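You operate a simulated robot arm through the tools that you are given. There is no shell and no other tool.

You are at the controls of a simulated robot arm. One attempt, no reset.

## Task
Swap the old juice in the glass with the yellow band for water.
Fine: tip the juice into the green mug, glass back; then water from the steel jug about up to the line, jug back; leave the other glass; spill nothing. Set down upright: what you pick out, steel jug.
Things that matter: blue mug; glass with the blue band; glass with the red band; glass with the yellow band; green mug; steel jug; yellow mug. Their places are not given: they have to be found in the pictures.

The check looks at the end state, three seconds after you hand in, the way a careful person would. Anything else that was tipped, shoved, dropped, spilled or broken makes it a failure.

## Robot
A 6-joint arm with a two-finger parallel gripper, fixed in place. Base frame: the origin is on the floor under the middle of its stand, x ahead of it, y to its left, z up; the work surface is at about z = 900. Readings come in mm, degrees, newtons and seconds.
With the tool pointing down near the work surface it reaches from about 240 to 640 mm from the base axis. Its first joint turns from -66.0 to 66.0 degrees. Payload 2.7 kg.
The TCP is the grasp point between the finger pads, 23 mm short of the fingertips. In the tool frame z runs along the fingers and y along their closing line. Largest opening 94 mm; finger width 38, thickness 10; the body of the gripper, 54 by 96 mm, starts 39 mm behind the TCP.
Orientation is that of the tool frame in the base frame, as a unit quaternion [x, y, z, w]. With the fingers straight down and closing along the base's y, the tool's x points along the base's -x, its y along +y and its z along -z.

## Interface
- The arm moves only by the tool arm_command. Its argument "rows" is text: rows parted by semicolons, each of 7 numbers parted by spaces: the opening, from 0 (shut) to 1 (fully open), then the shift along the tool's x, y, z in units of 20 mm (1.0 is 20 mm), then the turn, a rotation vector about the tool's x, y, z in units of 4 degrees (1.0 is 4 degrees). In form: claw x y z rx ry rz; .... A call has 1 to 20 rows; each row shifts and turns the commanded pose from where the row before left it, along the tool's axes as they then stand. A call with a number of a shift or a turn outside -1 to 1 is refused whole. A row lasts 0.2 s, in which the tool goes at most 50 mm and 8.6 degrees; a call with a longer step from one row to the next is refused whole, and so is a gripper value outside its range. Where a pose cannot be reached the arm comes as near as it can. A force on the tool above 40 N (or 10 N above the force at the start of the call, whichever is more), or a blocked arm, ends the call early, and 0.2 s more pass. Each finger travels about 45 mm/s and halts on what it meets, pressing with about 28 N; the grip force reading is that of the motor and also rises with nothing between the fingers. The clock runs only during rows and for 0.2 s after the last one: add rows that do not move to give the fingers time. It gives the time, the measured TCP pose, the force on the tool (base axes), the opening and the grip force at its end, in the units of the frame above (readings bear some noise), with the torque about the TCP (base axes, N m) and any sound that the robot's microphone picked up.
- Cameras (640 x 400 px; columns grow to the right, rows downward): "scene" is fixed at [85.7, -439.6, 1409.2]; the picture's right is [0.67, -0.74, 0.00], its down [-0.39, -0.35, -0.85] and it looks along [0.63, 0.57, -0.52] (base axes); focal length 275 px, centre (320, 200). "wrist" rides on the gripper at [86, 16, -75] in the tool frame; the picture's right is [-0.18, 0.98, 0.00], its down [-0.58, -0.11, -0.81] and it looks along [-0.79, -0.15, 0.59] (tool axes); focal length 243 px, centre (320, 200).
- capture(camera): a new picture of that camera. No time passes.
- point_at(camera, pixels): for up to 12 pixels [column, row] of the newest picture of that camera ("zoom" is the newest enlarged one), the place [x, y, z] in the base frame of the surface seen there, good to about 3 mm. No time passes.
- inspect(camera, box): a new picture of the part [left, top, right, bottom] of that camera's present view, enlarged. No time passes.
- job_done(): hands the job in; it is judged then, once.

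Unless the task says otherwise, let go and move clear before handing in.

The tools are called after "Call:" as name(argument=value, ...) on one line, values as JSON. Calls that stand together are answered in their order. arm_command: Moves the arm, as the interface text tells. Its arguments: {"type":"object","properties":{"rows":{"type":"string"}},"required":["rows"]} The other tools are called the same way: capture (camera) takes a picture; point_at (camera, pixels) gives the place of the surface under pixels of a picture; inspect (camera, box) takes an enlarged picture of a part of a camera's view; job_done () hands the job in.

At the start:

```text
time_s: 0.0
tool_pos: [350.1, -74.0, 1279.3]
orientation: [-0.001, 1.0, -0.001, 0.0]
ft_force: [0.1, -1.0, -0.7]
ft_torque: [0.02, -0.01, 0.01]
grip_width: 94.2
finger_force: 0.0
```

scene: 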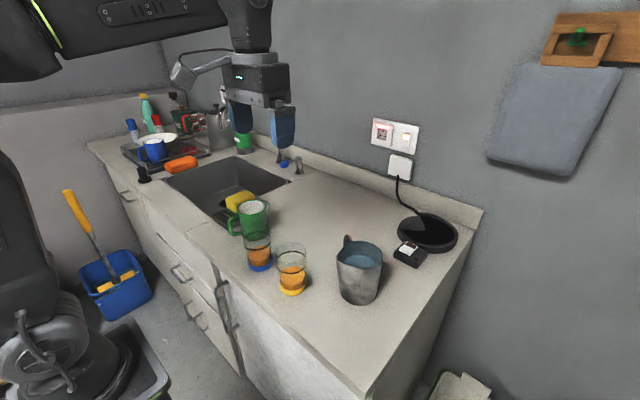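
wrist: 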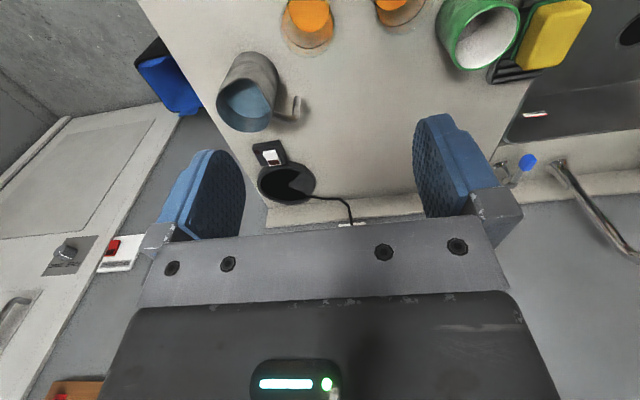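

The scene shows a green mug at about (252,215), two glasses with orange juice at (258,250) and (292,268), and the steel jug at (360,270). I'll enlarge those regions before moving anything.

Call:
inspect(camera="scene", box=[210, 180, 400, 310])

Call:
inspect(camera="scene", box=[100, 80, 320, 220])

Call:
inspect(camera="wrist", box=[200, 0, 600, 220])

```text
3.08 times, centred on (305, 245) of scene
```

zoom: 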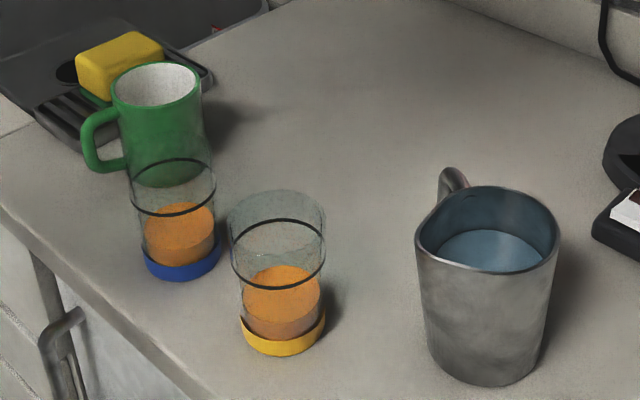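

```text
2.86 times, centred on (210, 150) of scene
```

zoom: 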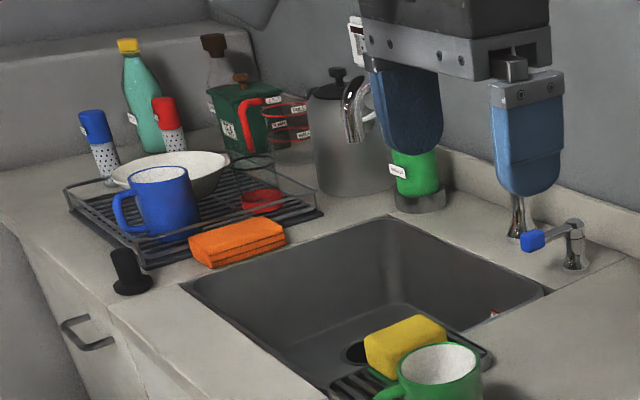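

```text
1.60 times, centred on (400, 110) of wrist
```

zoom: 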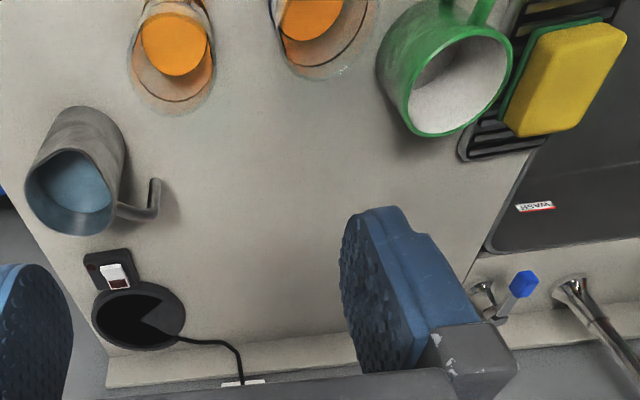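

The glass with the yellow band is the nearer one, at zoom (283,270) in the first enlargement. The jug has its spout toward the camera's left and its handle at the back. I'll enlarge again and measure.

Call:
inspect(camera="scene", box=[210, 180, 400, 310])

Call:
point_at(camera="zoom", pixels=[[283, 355], [242, 320], [325, 315], [283, 345], [228, 215], [325, 215], [278, 190], [278, 290], [240, 270], [323, 262], [285, 287], [283, 320]])

Call:
point_at(camera="zoom", pixels=[[416, 240], [487, 187], [560, 240], [485, 273], [490, 385], [425, 345], [548, 340], [450, 175], [441, 185], [467, 183], [490, 250], [485, 330]])

Call:
point_at(camera="zoom", pixels=[[112, 85], [157, 65], [200, 85], [157, 107], [160, 140], [85, 140], [100, 110], [105, 170], [180, 278], [145, 255], [220, 250], [180, 160]])

```text
3.08 times, centred on (305, 245) of scene
```

zoom: 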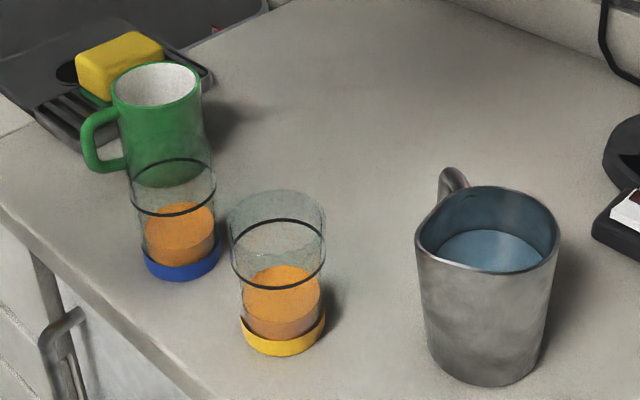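

```text
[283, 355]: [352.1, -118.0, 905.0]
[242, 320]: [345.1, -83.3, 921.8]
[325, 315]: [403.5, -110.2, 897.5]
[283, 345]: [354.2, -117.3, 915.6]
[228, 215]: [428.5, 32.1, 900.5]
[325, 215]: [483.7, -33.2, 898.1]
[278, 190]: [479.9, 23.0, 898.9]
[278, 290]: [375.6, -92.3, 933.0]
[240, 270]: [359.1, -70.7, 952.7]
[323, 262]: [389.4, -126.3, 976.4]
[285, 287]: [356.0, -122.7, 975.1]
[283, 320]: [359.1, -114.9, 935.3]
```

```text
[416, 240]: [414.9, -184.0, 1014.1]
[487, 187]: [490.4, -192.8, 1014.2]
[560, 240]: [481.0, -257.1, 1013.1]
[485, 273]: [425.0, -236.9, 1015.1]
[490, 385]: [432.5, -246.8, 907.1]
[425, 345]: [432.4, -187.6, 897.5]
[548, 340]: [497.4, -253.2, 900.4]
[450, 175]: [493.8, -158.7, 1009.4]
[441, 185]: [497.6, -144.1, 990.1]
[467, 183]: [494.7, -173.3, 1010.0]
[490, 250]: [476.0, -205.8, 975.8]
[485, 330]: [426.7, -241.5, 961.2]
```

```text
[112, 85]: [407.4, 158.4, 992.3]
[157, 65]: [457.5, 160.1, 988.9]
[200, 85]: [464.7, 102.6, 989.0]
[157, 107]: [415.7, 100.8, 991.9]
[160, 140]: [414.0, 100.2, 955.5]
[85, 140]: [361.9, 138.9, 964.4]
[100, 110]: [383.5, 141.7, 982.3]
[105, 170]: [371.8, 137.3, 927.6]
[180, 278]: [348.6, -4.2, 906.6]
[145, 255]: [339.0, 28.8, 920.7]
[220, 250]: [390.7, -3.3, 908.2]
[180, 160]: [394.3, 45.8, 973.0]
```

From these points the yellow-banded glass is near (374,-96), the blue-banded glass near (365,17), the green mug near (436,130), and the jug near (453,-218). I'll look closer at the jug's spout and handle, and inside the mug, before planning grasps.

Call:
inspect(camera="scene", box=[325, 225, 395, 310])

Call:
inspect(camera="wrist", box=[200, 40, 320, 140])

Call:
inspect(camera="wrist", box=[420, 0, 540, 90])

Call:
inspect(camera="scene", box=[225, 195, 315, 300])

```text
4.71 times, centred on (360, 268) of scene
```

zoom: 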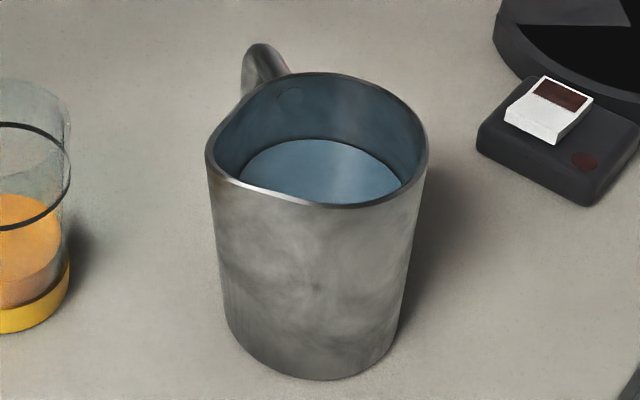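

```text
4.00 times, centred on (260, 90) of wrist
```

zoom: 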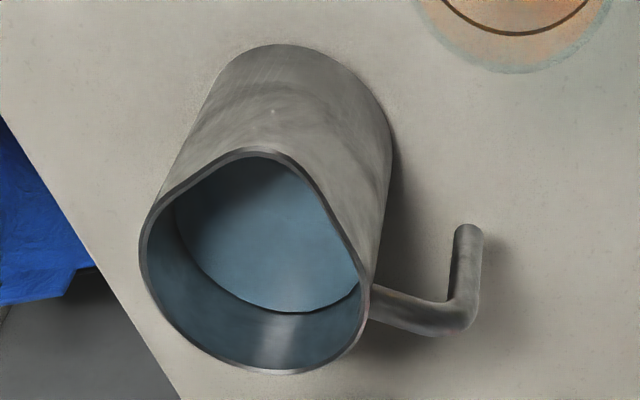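

```text
4.44 times, centred on (480, 45) of wrist
```

zoom: 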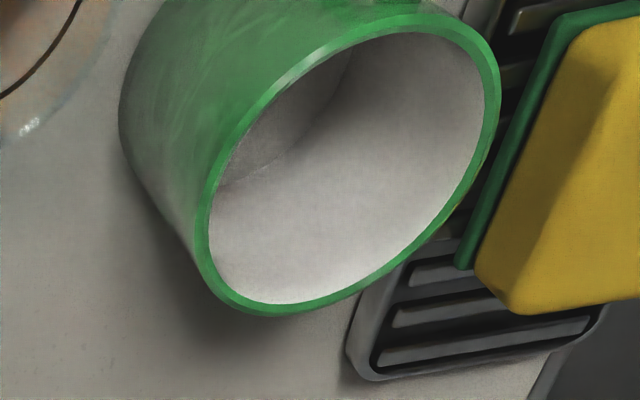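

```text
3.81 times, centred on (270, 248) of scene
```

zoom: 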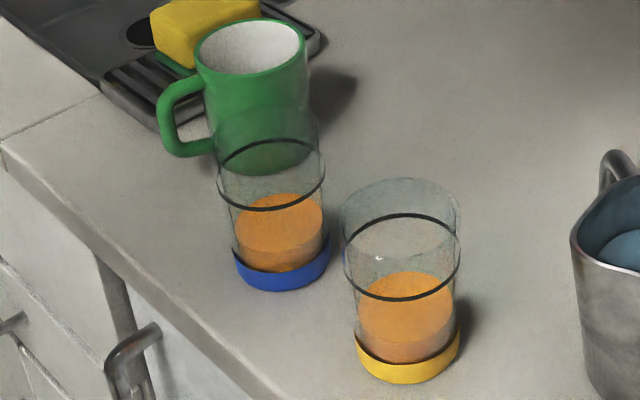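

The jug's lip shows at the top of the wrist zoom around (255,150), roughly a quarter turn from the handle. I'll measure the rim and handle points from both cameras.

Call:
inspect(camera="wrist", box=[200, 40, 320, 140])

Call:
point_at(camera="zoom", pixels=[[255, 150], [205, 165], [310, 180], [355, 245], [365, 320], [270, 372], [190, 335], [143, 250], [160, 195], [400, 308], [450, 318], [468, 230]])

Call:
point_at(camera="zoom", pixels=[[468, 300], [466, 265], [280, 46], [390, 150], [380, 200], [210, 100], [270, 240], [300, 312], [340, 350], [150, 280], [225, 365], [375, 300]])

Call:
inspect(camera="scene", box=[325, 225, 395, 310])

Call:
point_at(camera="zoom", pixels=[[210, 150], [230, 180], [330, 207], [400, 192], [427, 150], [400, 100], [320, 74], [250, 95], [260, 47], [245, 75], [280, 65], [320, 170]])

Call:
point_at(camera="zoom", pixels=[[330, 378], [225, 320], [395, 340], [218, 260], [410, 260], [225, 290], [320, 250], [320, 320], [260, 365], [370, 365], [10, 330], [50, 315]])

```text
4.00 times, centred on (260, 90) of wrist
```

zoom: 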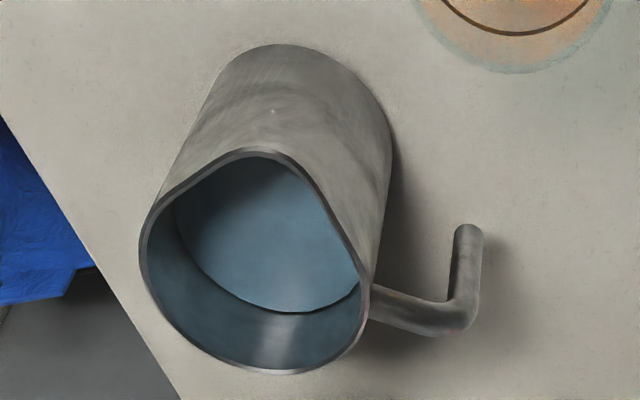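

```text
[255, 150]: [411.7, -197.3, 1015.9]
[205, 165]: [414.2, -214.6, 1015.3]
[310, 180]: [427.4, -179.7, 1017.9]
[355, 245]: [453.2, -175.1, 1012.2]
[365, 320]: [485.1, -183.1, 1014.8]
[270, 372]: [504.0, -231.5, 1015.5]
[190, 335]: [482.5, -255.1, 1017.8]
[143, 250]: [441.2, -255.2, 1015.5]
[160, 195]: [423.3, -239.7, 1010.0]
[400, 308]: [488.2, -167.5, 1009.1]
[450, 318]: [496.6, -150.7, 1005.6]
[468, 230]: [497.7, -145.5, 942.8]
```

```text
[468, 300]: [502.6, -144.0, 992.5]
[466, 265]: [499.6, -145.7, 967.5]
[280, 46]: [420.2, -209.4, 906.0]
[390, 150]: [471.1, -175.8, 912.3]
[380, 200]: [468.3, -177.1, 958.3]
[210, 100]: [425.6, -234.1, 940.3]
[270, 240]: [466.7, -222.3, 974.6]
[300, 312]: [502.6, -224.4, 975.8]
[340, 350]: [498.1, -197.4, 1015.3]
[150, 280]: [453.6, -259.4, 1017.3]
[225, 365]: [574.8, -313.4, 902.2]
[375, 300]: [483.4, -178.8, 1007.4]
```

```text
4.71 times, centred on (360, 268) of scene
```

zoom: 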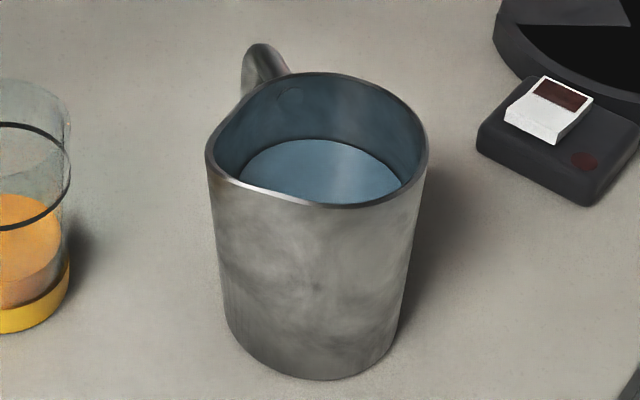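

```text
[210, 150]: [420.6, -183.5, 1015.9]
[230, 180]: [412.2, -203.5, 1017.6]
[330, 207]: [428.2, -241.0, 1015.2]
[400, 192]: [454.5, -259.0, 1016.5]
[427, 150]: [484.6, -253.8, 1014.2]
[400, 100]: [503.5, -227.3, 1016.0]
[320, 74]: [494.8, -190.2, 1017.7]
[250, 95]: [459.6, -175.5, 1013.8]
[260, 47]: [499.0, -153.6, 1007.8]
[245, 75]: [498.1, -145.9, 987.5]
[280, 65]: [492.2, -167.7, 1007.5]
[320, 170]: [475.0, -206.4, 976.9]
```

```text
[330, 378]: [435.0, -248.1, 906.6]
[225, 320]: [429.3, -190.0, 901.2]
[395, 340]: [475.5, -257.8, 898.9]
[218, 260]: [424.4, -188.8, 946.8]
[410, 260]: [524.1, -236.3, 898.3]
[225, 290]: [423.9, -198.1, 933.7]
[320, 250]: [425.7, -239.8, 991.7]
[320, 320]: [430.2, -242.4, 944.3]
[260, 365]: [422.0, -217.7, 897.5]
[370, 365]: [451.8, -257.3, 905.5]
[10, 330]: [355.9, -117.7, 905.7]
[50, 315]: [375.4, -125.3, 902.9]
```

The fits put the jug axis near (462,-217) with radius about 42, its lip toward 153° and its L-shaped handle toward 63°. The yellow-band glass axis is near (373.5,-95), with its fill line at z≈975. Before going near anything, I'll tilt the tool forward in free air to see which orientations the arm can reach.

Call:
arm_command(rows="1 0 0 0 0 -1 0;1 0 0 0 0 -1 0;1 0 0 0 0 -1 0;1 0 0 0 0 -1 0;1 0 0 0 0 -1 0;1 0 0 0 0 -1 0;1 0 0 0 0 -1 0;1 0 0 0 0 -1 0;1 0 0 0 0 -1 0;1 0 0 0 0 -1 0;1 0 0 0 0 -1 0;1 0 0 0 0 -1 0;1 0 0 0 0 -1 0;1 0 0 0 0 -1 0;1 0 0 0 0 -1 0")

Call:
capture(camera="scene")

Call:
capture(camera="wrist")

```text
time_s: 3.2
tool_pos: [351.1, -74.9, 1278.9]
orientation: [-0.001, 0.866, 0.0, 0.501]
ft_force: [0.9, -0.3, -0.8]
ft_torque: [0.02, 0.0, -0.01]
grip_width: 94.0
finger_force: 0.0
```

```text
taken
```

scene: 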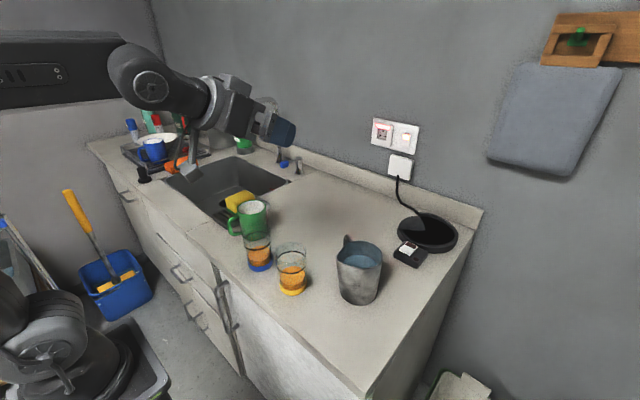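

```text
taken
```

wrist: 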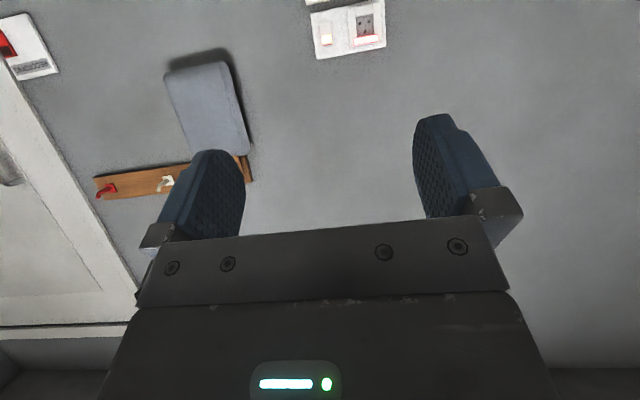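

The 60° forward tilt tracked exactly (351,-75,1279). Next I'll test the sideways pouring roll in free air, about the base x axis with the rim going toward +y.

Call:
arm_command(rows="1 0 0 0 0.577 0 -1;1 0 0 0 0.577 0 -1;1 0 0 0 0.577 0 -1;1 0 0 0 0.577 0 -1;1 0 0 0 0.577 0 -1;1 0 0 0 0.577 0 -1;1 0 0 0 0.577 0 -1;1 0 0 0 0.577 0 -1;1 0 0 0 0.577 0 -1;1 0 0 0 0.577 0 -1;1 0 0 0 0.577 0 -1;1 0 0 0 0.577 0 -1;1 0 0 0 0.577 0 -1;1 0 0 0 0.577 0 -1;1 0 0 0 0.577 0 -1;1 0 0 0 0.577 0 -1;1 0 0 0 0.577 0 -1;1 0 0 0 0.577 0 -1;1 0 0 0 0.577 0 -1;1 0 0 0 0.577 0 -1")

Call:
arm_command(rows="1 0 0 0 0.577 0 -1;1 0 0 0 0.577 0 -1;1 0 0 0 0.577 0 -1;1 0 0 0 0.577 0 -1;1 0 0 0 0.577 0 -1;1 0 0 0 0.577 0 -1")

Call:
capture(camera="scene")

Call:
capture(camera="wrist")

```text
time_s: 7.4
tool_pos: [350.2, -73.1, 1279.8]
orientation: [0.361, -0.599, 0.625, -0.346]
ft_force: [-0.4, 0.2, -0.7]
ft_torque: [0.01, -0.02, 0.02]
grip_width: 94.1
finger_force: 0.1
```

```text
time_s: 8.8
tool_pos: [352.0, -74.2, 1278.6]
orientation: [0.434, -0.431, 0.751, -0.249]
ft_force: [-1.1, -0.1, 0.0]
ft_torque: [-0.01, -0.01, 0.02]
grip_width: 94.3
finger_force: 0.0
```

```text
taken
```

scene: 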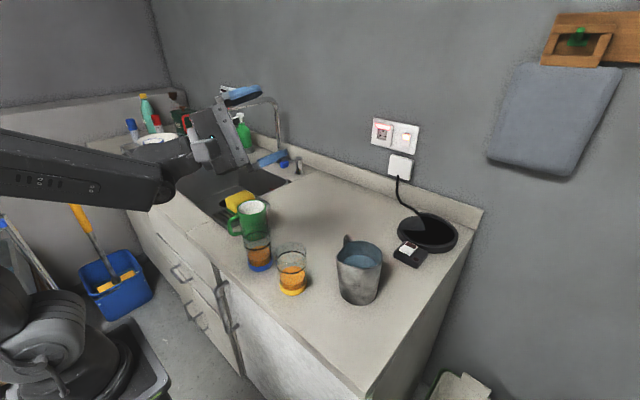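

```text
taken
```

wrist: 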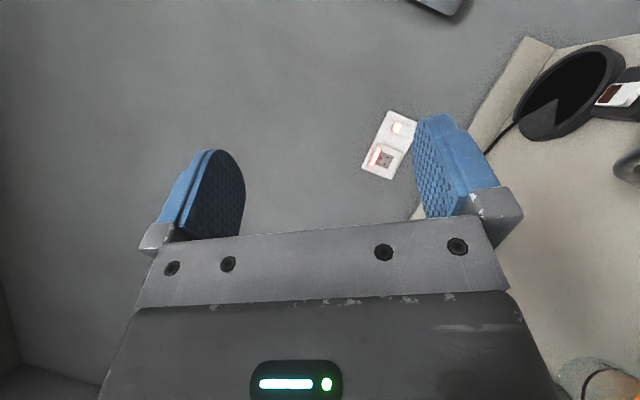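

The 120° roll also tracked with no position error. I'll move in this rolled pose to a point above the green mug, at about (436,131,1090), to confirm the pour position is reachable; everything there is below z≈1000.

Call:
arm_command(rows="1 -0.8675 0.191 -0.198 0 0 0;1 -0.8675 0.191 -0.198 0 0 0;1 -0.8675 0.191 -0.198 0 0 0;1 -0.8675 0.191 -0.198 0 0 0;1 -0.8675 0.191 -0.198 0 0 0;1 -0.8675 0.191 -0.198 0 0 0;1 -0.8675 0.191 -0.198 0 0 0;1 -0.8675 0.191 -0.198 0 0 0;1 -0.8675 0.191 -0.198 0 0 0;1 -0.8675 0.191 -0.198 0 0 0;1 -0.8675 0.191 -0.198 0 0 0;1 -0.8675 0.191 -0.198 0 0 0;1 -0.8675 0.191 -0.198 0 0 0;1 -0.8675 0.191 -0.198 0 0 0;1 -0.8675 0.191 -0.198 0 0 0;1 -0.8675 0.191 -0.198 0 0 0")

Call:
capture(camera="scene")

Call:
capture(camera="wrist")

```text
time_s: 12.2
tool_pos: [434.0, 131.8, 1088.1]
orientation: [0.433, -0.431, 0.751, -0.25]
ft_force: [-0.6, -0.1, -0.1]
ft_torque: [0.01, -0.01, -0.01]
grip_width: 94.0
finger_force: 0.1
```

```text
taken
```

scene: 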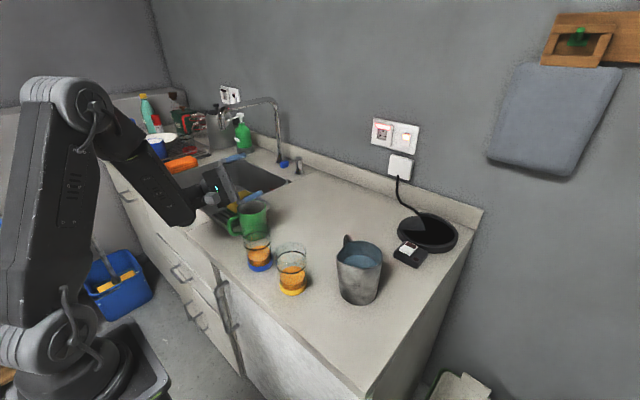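

```text
taken
```

wrist: 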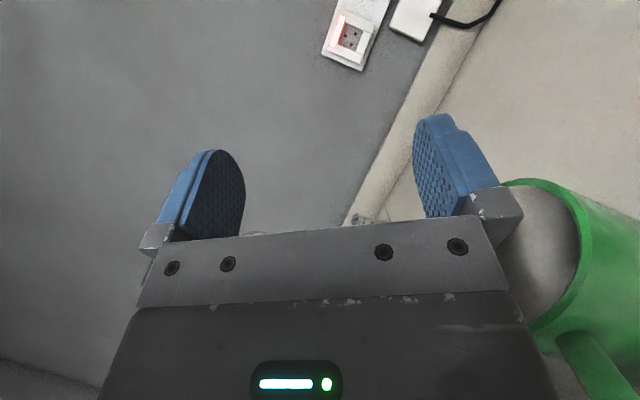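

That position is reachable too, at (434,132,1088). The forearm looks low near pixel (185,215), so I'll measure its clearance to the counter edge, along with the counter edge itself.

Call:
point_at(camera="scene", pixels=[[185, 215], [165, 225], [150, 200], [110, 160], [205, 195], [210, 240], [240, 275], [290, 320], [225, 195], [130, 200]])

Call:
inspect(camera="scene", box=[150, 140, 310, 240])

```text
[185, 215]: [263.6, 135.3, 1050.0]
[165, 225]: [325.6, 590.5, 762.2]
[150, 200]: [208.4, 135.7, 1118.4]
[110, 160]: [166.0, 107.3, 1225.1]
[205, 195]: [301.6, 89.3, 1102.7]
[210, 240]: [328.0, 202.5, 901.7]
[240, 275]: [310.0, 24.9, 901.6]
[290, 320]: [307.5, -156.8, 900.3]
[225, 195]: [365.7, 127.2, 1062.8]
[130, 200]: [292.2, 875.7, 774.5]
```

```text
4.00 times, centred on (230, 190) of scene
```

zoom: 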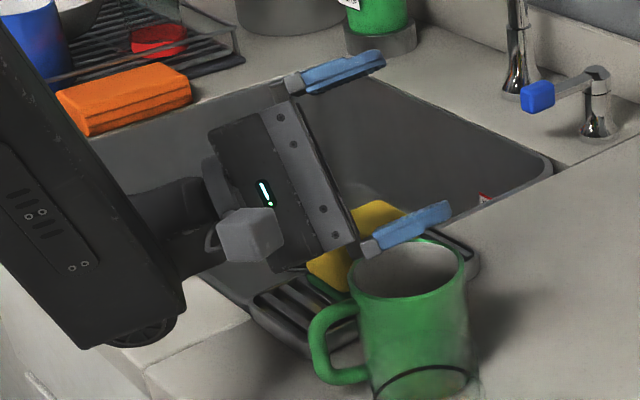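

The forearm bottom clears the counter by well over 100 mm (wrist at z≈1050, counter edge near x≈300 to 310). I'll unroll the tool here and then move back to a pre-grasp behind and above the yellow-band glass.

Call:
arm_command(rows="1 0 0 0 -0.577 0 1;1 0 0 0 -0.577 0 1;1 0 0 0 -0.577 0 1;1 0 0 0 -0.577 0 1;1 0 0 0 -0.577 0 1;1 0 0 0 -0.577 0 1;1 0 0 0 -0.577 0 1;1 0 0 0 -0.577 0 1;1 0 0 0 -0.577 0 1;1 0 0 0 -0.577 0 1;1 0 0 0 -0.577 0 1;1 0 0 0 -0.577 0 1;1 0 0 0 -0.577 0 1;1 0 0 0 -0.577 0 1;1 0 0 0 -0.577 0 1;1 0 0 0 -0.577 0 1;1 0 0 0 -0.577 0 1;1 0 0 0 -0.577 0 1;1 0 0 0 -0.577 0 1;1 0 0 0 -0.577 0 1")

Call:
arm_command(rows="1 0 0 0 -0.577 0 1;1 0 0 0 -0.577 0 1;1 0 0 0 -0.577 0 1;1 0 0 0 -0.577 0 1;1 0 0 0 -0.577 0 1;1 0 0 0 -0.577 0 1;1 0 0 0 0 0 0;1 0.3265 -0.873 -0.573 0 0 0;1 0.3265 -0.873 -0.573 0 0 0;1 0.3265 -0.873 -0.573 0 0 0;1 0.3265 -0.873 -0.573 0 0 0;1 0.3265 -0.873 -0.573 0 0 0;1 0.3265 -0.873 -0.573 0 0 0;1 0.3265 -0.873 -0.573 0 0 0;1 0.3265 -0.873 -0.573 0 0 0;1 0.3265 -0.873 -0.573 0 0 0;1 0.3265 -0.873 -0.573 0 0 0;1 0.3265 -0.873 -0.573 0 0 0;1 0.3265 -0.873 -0.573 0 0 0;1 0.3265 -0.873 -0.573 0 0 0")

Call:
capture(camera="scene")

Call:
capture(camera="wrist")

```text
time_s: 16.4
tool_pos: [433.8, 130.4, 1090.0]
orientation: [-0.12, 0.841, -0.208, 0.485]
ft_force: [-1.0, -0.6, -0.1]
ft_torque: [0.0, 0.03, -0.02]
grip_width: 93.9
finger_force: 0.0
```

```text
time_s: 20.6
tool_pos: [317.3, 38.2, 1154.0]
orientation: [0.0, 0.866, -0.002, 0.499]
ft_force: [-0.4, 0.8, -0.2]
ft_torque: [0.01, 0.02, -0.02]
grip_width: 93.9
finger_force: 0.1
out of reach, approached as far as the arm can: row 12, 13, 14, 15, 16, 17, 18, 19, 20
```

```text
taken
```

scene: 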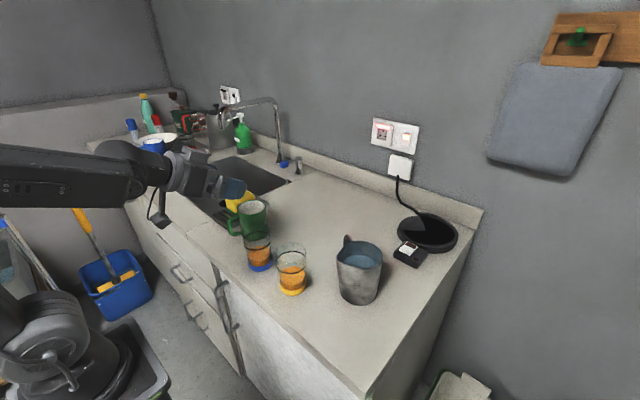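

```text
taken
```

wrist: 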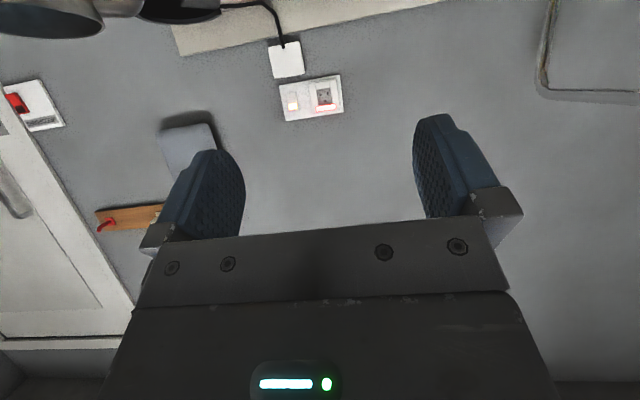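

Row 12 onward was out of reach because the wrist was too close to the base; the TCP stopped at (317,38,1154). I'll approach the glass from directly above instead. First a zero row, to see which pose is now taken as the commanded one.

Call:
arm_command(rows="1 0 0 0 0 0 0")

```text
time_s: 21.0
tool_pos: [318.3, 38.7, 1153.6]
orientation: [0.001, 0.867, -0.002, 0.499]
ft_force: [1.2, -0.2, 0.2]
ft_torque: [0.03, 0.03, 0.01]
grip_width: 94.0
finger_force: 0.1
```

The zero row does not show it. I'll make a small +40 mm x move, which is safe here at z≈1150, to see whether the reference is the measured pose or the old target.

Call:
arm_command(rows="1 -0.5 0 0.866 0 0 0;1 -0.5 0 0.866 0 0 0;1 0 0 0 0 0 0")

```text
time_s: 21.8
tool_pos: [357.2, 38.4, 1152.8]
orientation: [0.001, 0.868, -0.004, 0.497]
ft_force: [0.6, 0.0, 0.2]
ft_torque: [-0.02, -0.02, 0.02]
grip_width: 94.0
finger_force: 0.1
```

The reference follows the measured pose, which is now (357,38,1153). I'll move to directly above the yellow-band glass at about (366.5,-95,1100).

Call:
arm_command(rows="1 0.2575 -0.834 0.216 0 0 0;1 0.2575 -0.834 0.216 0 0 0;1 0.2575 -0.834 0.216 0 0 0;1 0.2575 -0.834 0.216 0 0 0;1 0.2575 -0.834 0.216 0 0 0;1 0.2575 -0.834 0.216 0 0 0;1 0.2575 -0.834 0.216 0 0 0;1 0.2575 -0.834 0.216 0 0 0;1 0 0 0 0 0 0")

Call:
capture(camera="scene")

Call:
capture(camera="wrist")

```text
time_s: 23.8
tool_pos: [346.7, -10.7, 1167.2]
orientation: [-0.001, 0.867, 0.001, 0.499]
ft_force: [-0.4, 0.2, -0.1]
ft_torque: [-0.01, -0.03, -0.03]
grip_width: 93.9
finger_force: 0.1
out of reach, approached as far as the arm can: row 1, 2, 3, 4, 5, 6, 7, 8
```

```text
taken
```

scene: 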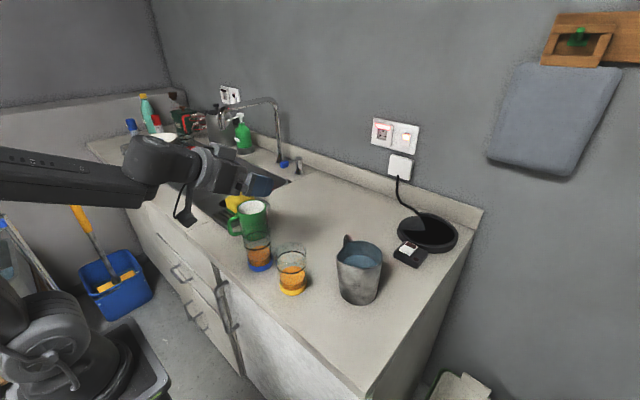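

```text
taken
```

wrist: 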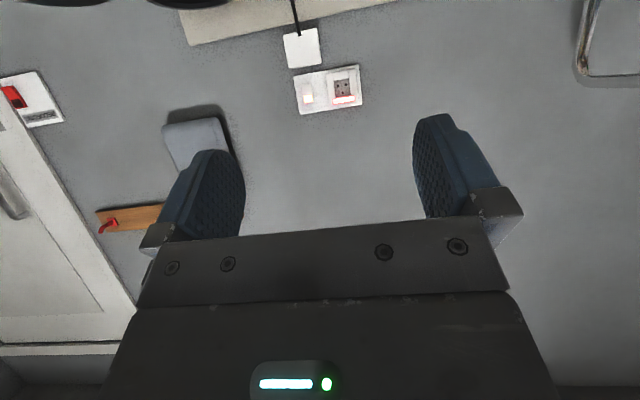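

The 60° tilt heading straight out is not reachable near the glass, so I'll come in with about a 50° tilt and the tool yawed 45° left, which keeps the wrist farther from the base. First I'll change the orientation here at z≈1167.

Call:
arm_command(rows="1 0 0 0 0 1 0;1 0 0 0 0 1 0;1 0 0 0 0 0.5 0;1 0 0 0 -0.9575 0 -0.804;1 0 0 0 -0.9575 0 -0.804;1 0 0 0 -0.9575 0 -0.804;1 0 0 0 -0.9575 0 -0.804;1 0 0 0 -0.9575 0 -0.804;1 0 0 0 -0.9575 0 -0.804;1 0 0 0 -0.9575 0 -0.804;1 0 0 0 -0.9575 0 -0.804;1 0 0 0 -0.9575 0 -0.804;1 0 0 0 0 0 0")

```text
time_s: 26.6
tool_pos: [351.0, -20.9, 1175.1]
orientation: [-0.346, 0.822, 0.127, 0.434]
ft_force: [-1.1, 0.2, 0.1]
ft_torque: [-0.02, -0.02, -0.02]
grip_width: 94.0
finger_force: 0.0
out of reach, approached as far as the arm can: row 1, 2
```

The orientation ended with a small 5° roll because of the two unreachable rows. I'll level the closing line, set the tilt to 50°, and move to above the glass at about (366,-101,1110).

Call:
arm_command(rows="1 0 0 0 0 0 0.815;1 0 0 0 0 0 0.815;1 0 0 0 0 0.95 0;1 0 0 0 0 0 0;1 0.75 -0.717 0.118 0 0 0;1 0.75 -0.717 0.118 0 0 0;1 0.75 -0.717 0.118 0 0 0;1 0.75 -0.717 0.118 0 0 0;1 0.75 -0.717 0.118 0 0 0;1 0 0 0 0 0 0")

Call:
capture(camera="scene")

Call:
capture(camera="wrist")

```text
time_s: 28.8
tool_pos: [365.7, -103.3, 1111.7]
orientation: [-0.303, 0.855, 0.14, 0.397]
ft_force: [0.0, 1.0, -0.5]
ft_torque: [0.02, -0.03, -0.01]
grip_width: 94.0
finger_force: 0.1
```

```text
taken
```

scene: 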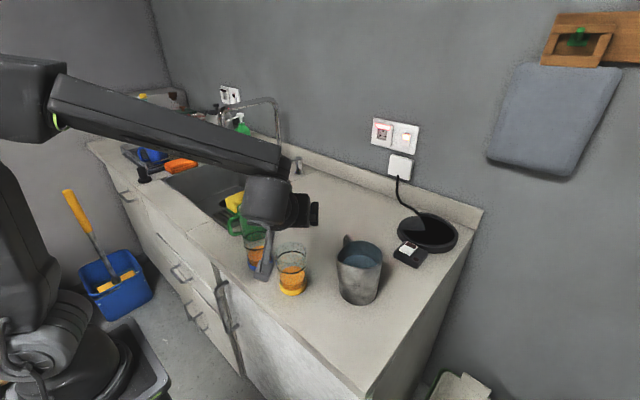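

```text
taken
```

wrist: 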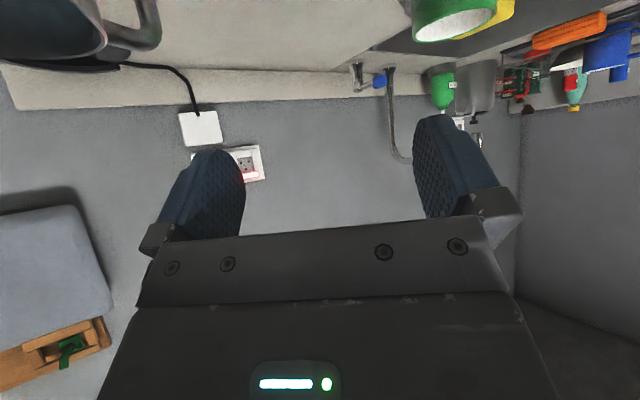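

The pose is good: tilt 50°, yaw 39°, TCP (366,-103,1112). I'll lower to z≈1040, keeping the fingertips just above the rim, and check alignment.

Call:
arm_command(rows="1 0.6865 0.02 0.576 0 0 0;1 0.6865 0.02 0.576 0 0 0;1 0.6865 0.02 0.576 0 0 0;1 0.6865 0.02 0.576 0 0 0;1 0 0 0 0 0 0")

Call:
inspect(camera="scene", box=[210, 180, 400, 310])

Call:
capture(camera="wrist")

```text
time_s: 30.0
tool_pos: [366.5, -101.6, 1041.1]
orientation: [-0.303, 0.854, 0.141, 0.399]
ft_force: [0.0, 0.2, 0.4]
ft_torque: [0.0, -0.02, 0.01]
grip_width: 94.1
finger_force: 0.1
```

```text
3.08 times, centred on (305, 245) of scene
```

zoom: 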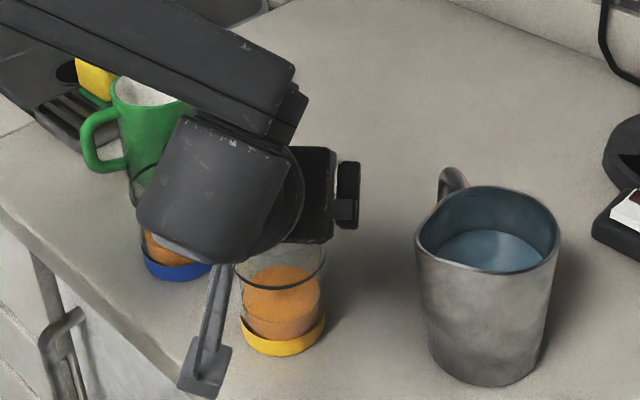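

```text
taken
```

wrist: 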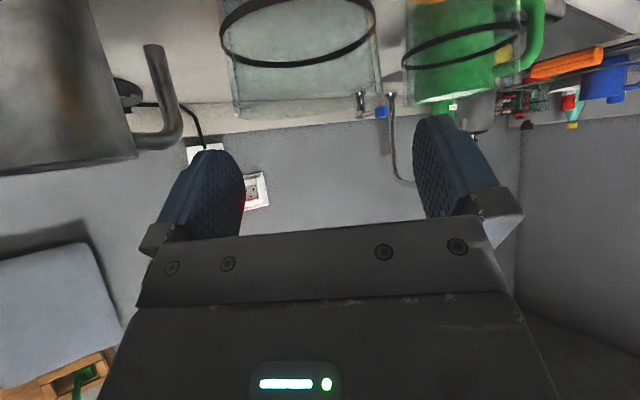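

The wrist view shows the transparent glass between the fingers, with its line ellipse around columns 220 to 376. I'll zoom in to check the centring and the rim height.

Call:
inspect(camera="wrist", box=[190, 0, 430, 150])

Call:
point_at(camera="wrist", pixels=[[220, 35], [376, 12], [295, 68], [300, 66], [260, 62], [340, 55]])

```text
2.67 times, centred on (310, 75) of wrist
```

zoom: 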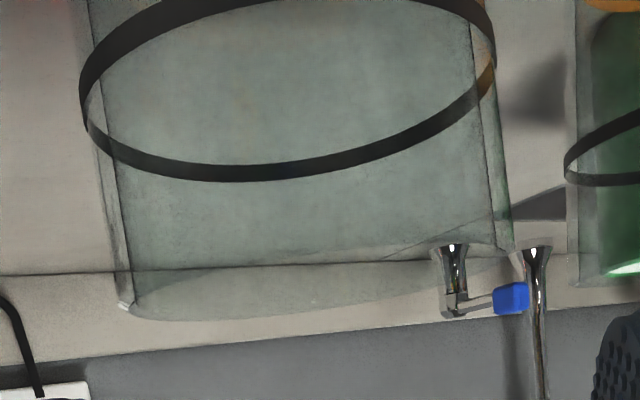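

```text
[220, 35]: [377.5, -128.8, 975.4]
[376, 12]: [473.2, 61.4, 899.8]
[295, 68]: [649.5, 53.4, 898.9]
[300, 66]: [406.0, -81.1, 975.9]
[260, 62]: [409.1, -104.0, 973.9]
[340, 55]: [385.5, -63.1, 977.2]
```

The line points from both cameras fit a circle at (375,-95.2) with radius 34, and the rim is around z≈1000. I'll lower straight down to z≈977, with the fingers straddling the glass and the palm clear of the rim, and check before closing.

Call:
arm_command(rows="1 0.499 -0.004 0.409 0 0 0;1 0.499 -0.004 0.409 0 0 0;1 0.499 -0.004 0.409 0 0 0;1 0.499 -0.004 0.409 0 0 0;1 0.499 -0.004 0.409 0 0 0;1 0 0 0 0 0 0")

Call:
inspect(camera="scene", box=[230, 200, 350, 310])

Call:
capture(camera="wrist")

```text
time_s: 31.4
tool_pos: [366.5, -100.6, 976.7]
orientation: [-0.303, 0.854, 0.142, 0.398]
ft_force: [0.4, -0.4, -0.3]
ft_torque: [0.02, 0.02, -0.02]
grip_width: 93.9
finger_force: 0.3
```

```text
3.64 times, centred on (290, 255) of scene
```

zoom: 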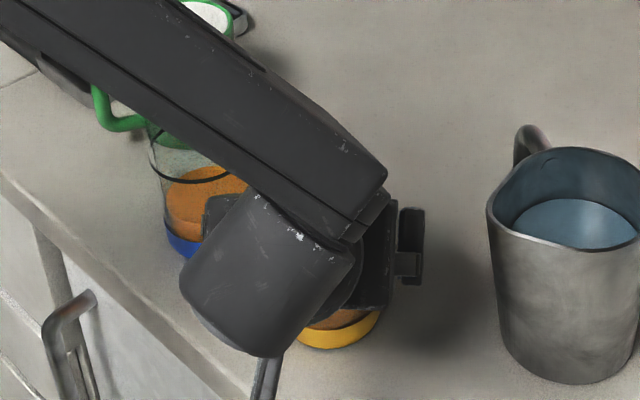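

```text
taken
```

wrist: 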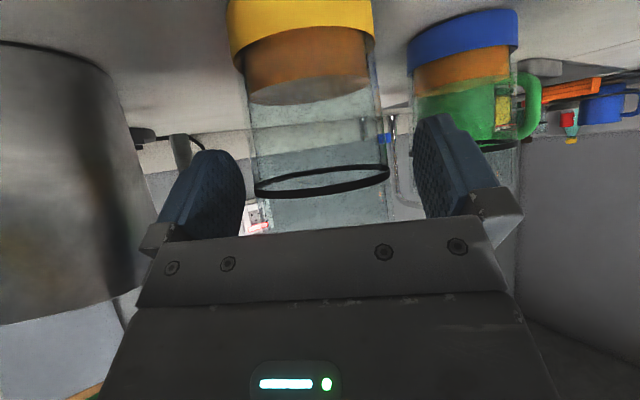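

The glass is between the fingers (columns 255 to 390 at row 180) and the palm is not touching (forces ≈0). I'll nudge 1 mm toward tool -y and close on it.

Call:
arm_command(rows="1 0 -0.05 0 0 0 0;0.6 0 0 0 0 0 0;0.6 0 0 0 0 0 0;0.6 0 0 0 0 0 0;0.6 0 0 0 0 0 0;0.6 0 0 0 0 0 0")

Call:
capture(camera="wrist")

```text
time_s: 32.8
tool_pos: [367.4, -101.0, 975.8]
orientation: [-0.302, 0.854, 0.141, 0.399]
ft_force: [1.1, -0.6, -0.3]
ft_torque: [-0.07, -0.1, -0.03]
grip_width: 67.6
finger_force: 27.9
```

```text
taken
```

wrist: 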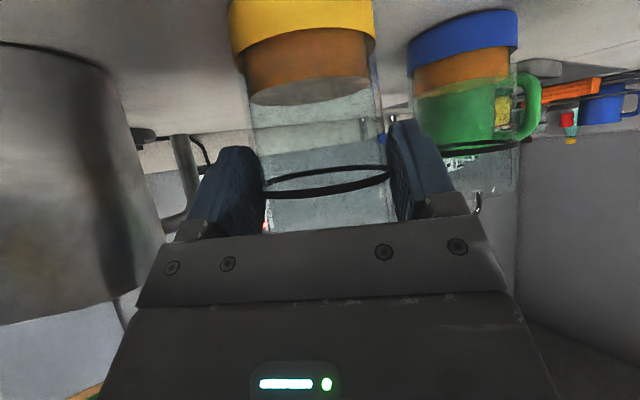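

The grip is firm: width 67.6 mm, force 27.9 N. I'll lift straight up 40 mm and check that the glass comes along level.

Call:
arm_command(rows="0.6 -0.192 0 -0.161 0 0 0;0.6 -0.383 0 -0.3215 0 0 0;0.6 -0.383 0 -0.3215 0 0 0;0.6 -0.383 0 -0.3215 0 0 0;0.6 -0.192 0 -0.161 0 0 0;0.6 0 0 0 0 0 0")

Call:
capture(camera="wrist")

Call:
capture(camera="scene")

```text
time_s: 34.2
tool_pos: [367.1, -102.6, 1013.3]
orientation: [-0.302, 0.854, 0.141, 0.399]
ft_force: [0.4, -0.4, -2.5]
ft_torque: [-0.01, 0.03, 0.03]
grip_width: 67.8
finger_force: 27.3
```

```text
taken
```

wrist: 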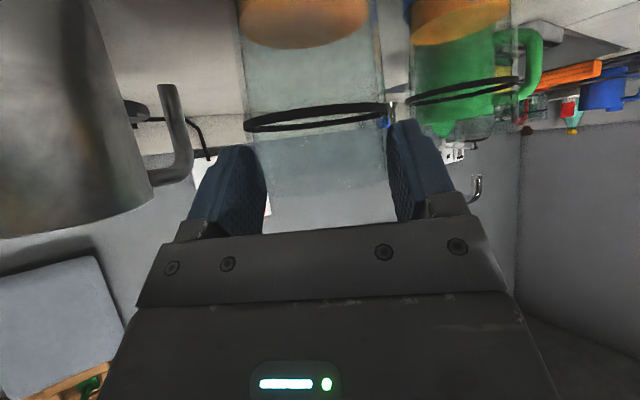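

```text
taken
```

scene: 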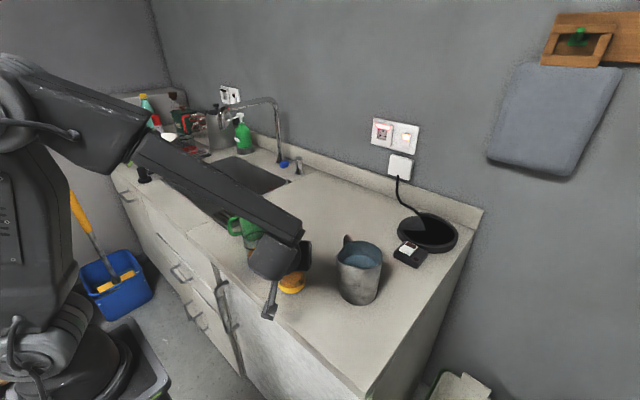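

The line ring moved in the wrist view from row 180 to row 118, so the glass may have slipped through the fingers instead of rising. I'll measure the band height and look closely before moving.

Call:
inspect(camera="scene", box=[230, 220, 350, 310])

Call:
point_at(camera="zoom", pixels=[[330, 345], [360, 340], [330, 330], [350, 310], [380, 320], [330, 290]])

Call:
point_at(camera="wrist", pixels=[[315, 127], [270, 128], [360, 118], [300, 108], [247, 122], [330, 105]])

```text
4.44 times, centred on (290, 265) of scene
```

zoom: 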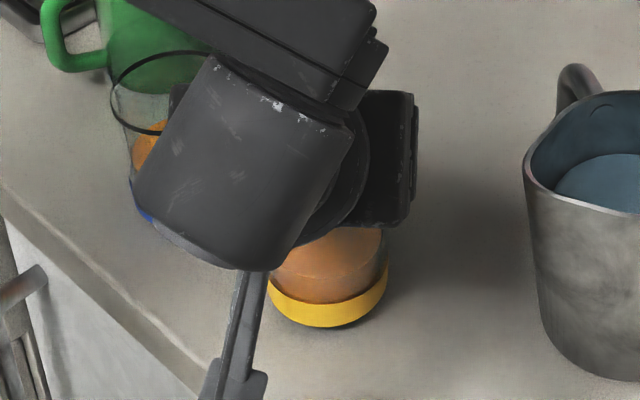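

```text
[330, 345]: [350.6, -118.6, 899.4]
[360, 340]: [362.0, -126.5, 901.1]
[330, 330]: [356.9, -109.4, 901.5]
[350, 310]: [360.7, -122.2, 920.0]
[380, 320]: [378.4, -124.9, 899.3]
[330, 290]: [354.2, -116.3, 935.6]
```

```text
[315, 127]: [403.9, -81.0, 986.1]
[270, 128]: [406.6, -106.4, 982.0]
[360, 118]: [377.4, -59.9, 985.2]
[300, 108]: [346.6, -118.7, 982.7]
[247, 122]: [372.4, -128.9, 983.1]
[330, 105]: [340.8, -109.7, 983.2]
```

The ring is at z≈983.5, up only about 8 mm for a 37 mm lift, so the glass slid in the grip. The glass is slightly off the table and level. I'll hold still briefly to see whether it keeps creeping.

Call:
arm_command(rows="0.5 0 0 0 0 0 0;0.5 0 0 0 0 0 0;0.5 0 0 0 0 0 0")

Call:
capture(camera="wrist")

Call:
point_at(camera="wrist", pixels=[[315, 127], [270, 128], [360, 118], [300, 108], [247, 122], [330, 105]])

```text
time_s: 35.0
tool_pos: [365.6, -103.4, 1012.5]
orientation: [-0.302, 0.855, 0.14, 0.399]
ft_force: [-0.3, -0.4, -1.5]
ft_torque: [-0.02, 0.0, 0.02]
grip_width: 67.8
finger_force: 27.9
```

```text
taken
```

wrist: 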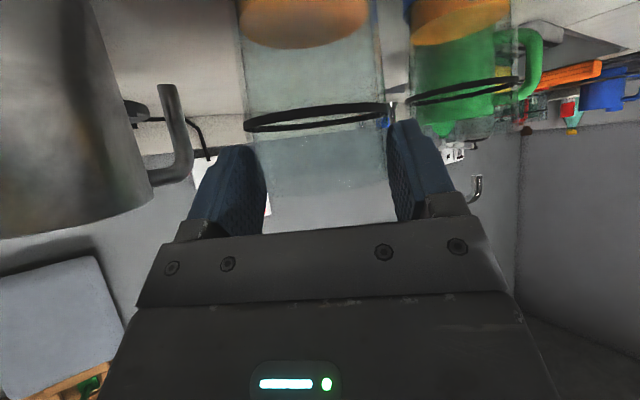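

```text
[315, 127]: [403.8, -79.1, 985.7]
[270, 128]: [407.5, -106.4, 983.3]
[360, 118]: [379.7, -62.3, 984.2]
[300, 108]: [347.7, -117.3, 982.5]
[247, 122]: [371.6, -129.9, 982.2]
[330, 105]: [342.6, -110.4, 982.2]
```

It is no longer creeping: the ring stays at z≈983, and the fingers now hold only the top part of the glass. I'll look closely at the contact before deciding whether to set it down and regrip.

Call:
inspect(camera="wrist", box=[190, 0, 480, 240])

Call:
inspect(camera="scene", box=[260, 245, 330, 300])

Call:
point_at(camera="zoom", pixels=[[260, 280], [300, 320], [360, 310], [300, 345], [340, 335], [400, 290]])

```text
1.67 times, centred on (335, 120) of wrist
```

zoom: 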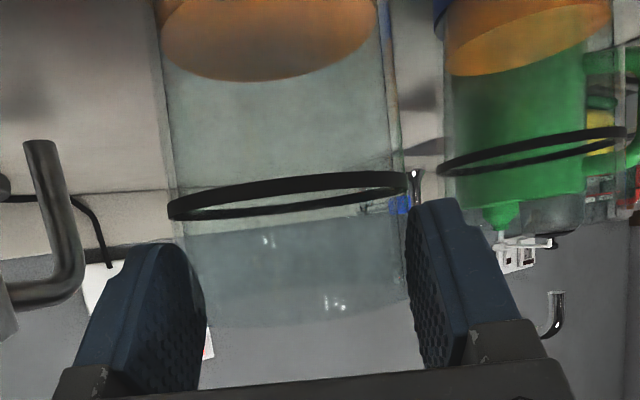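

```text
7.27 times, centred on (295, 272) of scene
```

zoom: 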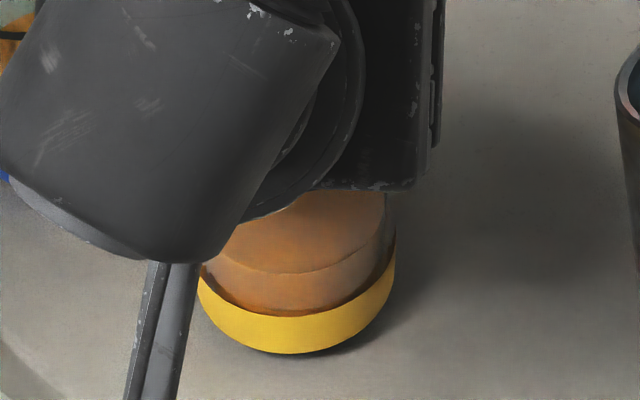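

```text
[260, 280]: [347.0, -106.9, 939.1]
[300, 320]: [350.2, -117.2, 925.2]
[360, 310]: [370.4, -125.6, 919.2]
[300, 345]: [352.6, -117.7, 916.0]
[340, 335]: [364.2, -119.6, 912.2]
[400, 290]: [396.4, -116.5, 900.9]
```

The rim sits only about 20 mm above the lower edge of the pads and the glass is level and free of the table. I'll raise a further 10 mm slowly to see whether it now follows.

Call:
arm_command(rows="0.5 -0.096 0 -0.0804 0 0 0;0.5 -0.096 0 -0.0804 0 0 0;0.5 -0.096 0 -0.0804 0 0 0;0.5 -0.096 0 -0.0804 0 0 0;0.5 0 0 0 0 0 0")

Call:
capture(camera="wrist")

Call:
point_at(camera="wrist", pixels=[[315, 127], [270, 128], [360, 118], [300, 108], [247, 122], [330, 105]])

```text
time_s: 36.2
tool_pos: [365.7, -100.7, 1024.4]
orientation: [-0.303, 0.854, 0.142, 0.398]
ft_force: [-0.3, 0.0, -2.4]
ft_torque: [-0.01, 0.03, -0.02]
grip_width: 67.7
finger_force: 27.4
```

```text
taken
```

wrist: 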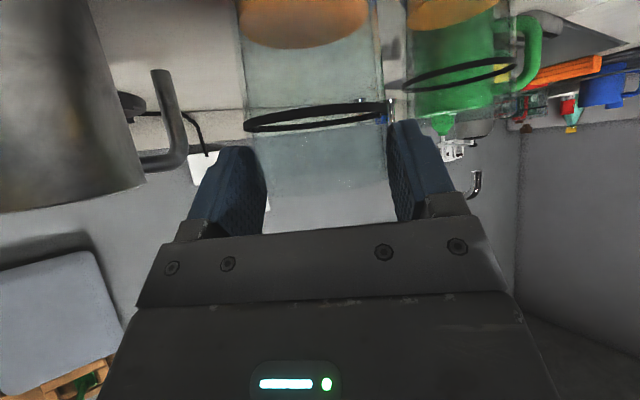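

```text
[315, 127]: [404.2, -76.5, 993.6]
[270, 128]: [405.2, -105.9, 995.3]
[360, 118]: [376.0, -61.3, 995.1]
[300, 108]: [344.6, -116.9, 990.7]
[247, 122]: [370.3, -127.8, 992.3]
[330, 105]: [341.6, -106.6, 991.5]
```

Moving slowly, the glass followed exactly (ring at z≈993), so the earlier slip came with the faster lift. This grip is too high for a clean pour, so I'll set the glass back down gently, regrip lower, and lift slowly.

Call:
arm_command(rows="0.5 0.096 0 0.0804 0 0 0;0.5 0.096 0 0.0804 0 0 0;0.5 0.096 0 0.0804 0 0 0;0.5 0.096 0 0.0804 0 0 0;0.5 0.096 0 0.0804 0 0 0;0.5 0.096 0 0.0804 0 0 0;0.5 0 0 0 0 0 0")

Call:
capture(camera="wrist")

Call:
point_at(camera="wrist", pixels=[[315, 127], [270, 128], [360, 118], [300, 108], [247, 122], [330, 105]])

```text
time_s: 37.8
tool_pos: [366.1, -100.6, 1008.7]
orientation: [-0.303, 0.854, 0.142, 0.398]
ft_force: [-0.1, 1.1, -2.5]
ft_torque: [-0.01, 0.01, 0.0]
grip_width: 67.8
finger_force: 27.6
```

```text
taken
```

wrist: 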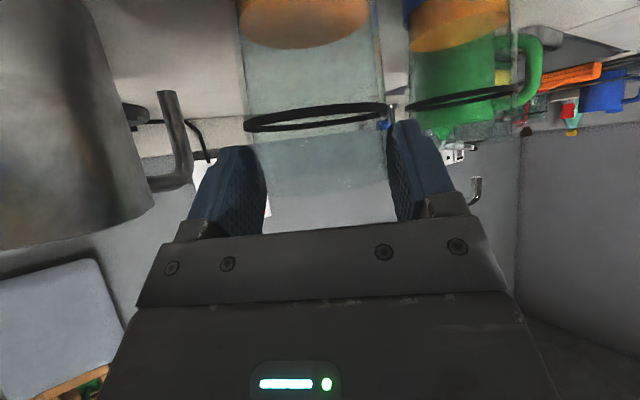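

```text
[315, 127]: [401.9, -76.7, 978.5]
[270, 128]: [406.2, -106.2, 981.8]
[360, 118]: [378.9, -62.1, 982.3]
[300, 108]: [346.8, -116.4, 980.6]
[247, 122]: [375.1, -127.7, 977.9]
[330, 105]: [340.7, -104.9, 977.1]
```

The ring is at z≈979.5, so the glass bottom is about 3 mm above the table and the load still reads 2.5 N. I'll lower it in 1 mm rows until it touches.

Call:
arm_command(rows="0.5 0.0383 0 0.0322 0 0 0;0.5 0.0383 0 0.0322 0 0 0;0.5 0.0383 0 0.0322 0 0 0;0.5 0 0 0 0 0 0")

Call:
inspect(camera="scene", box=[260, 245, 330, 300])

```text
time_s: 38.8
tool_pos: [366.0, -101.1, 1006.4]
orientation: [-0.303, 0.854, 0.141, 0.398]
ft_force: [-0.7, -0.9, -2.7]
ft_torque: [-0.03, -0.01, 0.03]
grip_width: 67.5
finger_force: 28.5
```

```text
7.27 times, centred on (295, 272) of scene
```

zoom: 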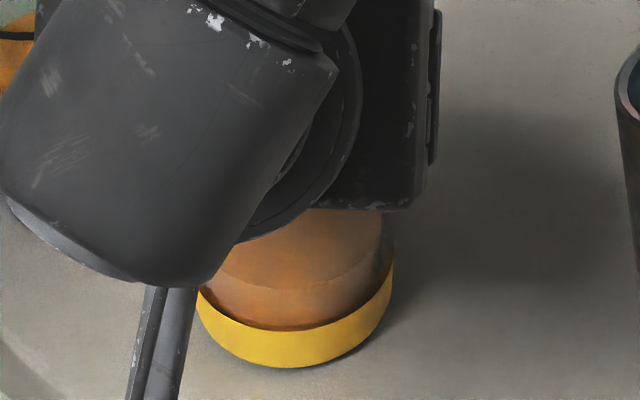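

It is still carrying 2.7 N, so not yet seated. I'll lower a few more millimetres in steps.

Call:
arm_command(rows="0.5 0.0383 0 0.0322 0 0 0;0.5 0.0383 0 0.0322 0 0 0;0.5 0 0 0 0 0 0")

Call:
arm_command(rows="0.5 0.0383 0 0.0322 0 0 0;0.5 0 0 0 0 0 0;0.5 0 0 0 0 0 0")

Call:
inspect(camera="scene", box=[260, 245, 330, 300])

```text
time_s: 39.6
tool_pos: [365.3, -101.0, 1006.1]
orientation: [-0.303, 0.854, 0.142, 0.399]
ft_force: [-1.6, 0.3, 3.0]
ft_torque: [-0.1, 0.03, -0.03]
grip_width: 67.5
finger_force: 27.8
```

```text
time_s: 40.4
tool_pos: [366.0, -100.8, 1005.7]
orientation: [-0.303, 0.854, 0.142, 0.399]
ft_force: [-2.8, 2.8, 15.3]
ft_torque: [0.19, -0.11, 0.05]
grip_width: 67.4
finger_force: 27.9
```

```text
7.27 times, centred on (295, 272) of scene
```

zoom: 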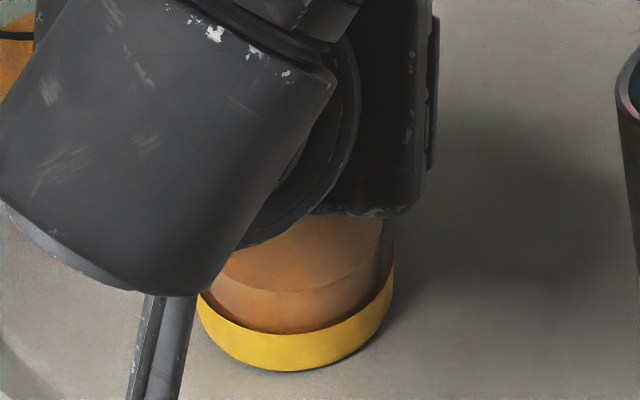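

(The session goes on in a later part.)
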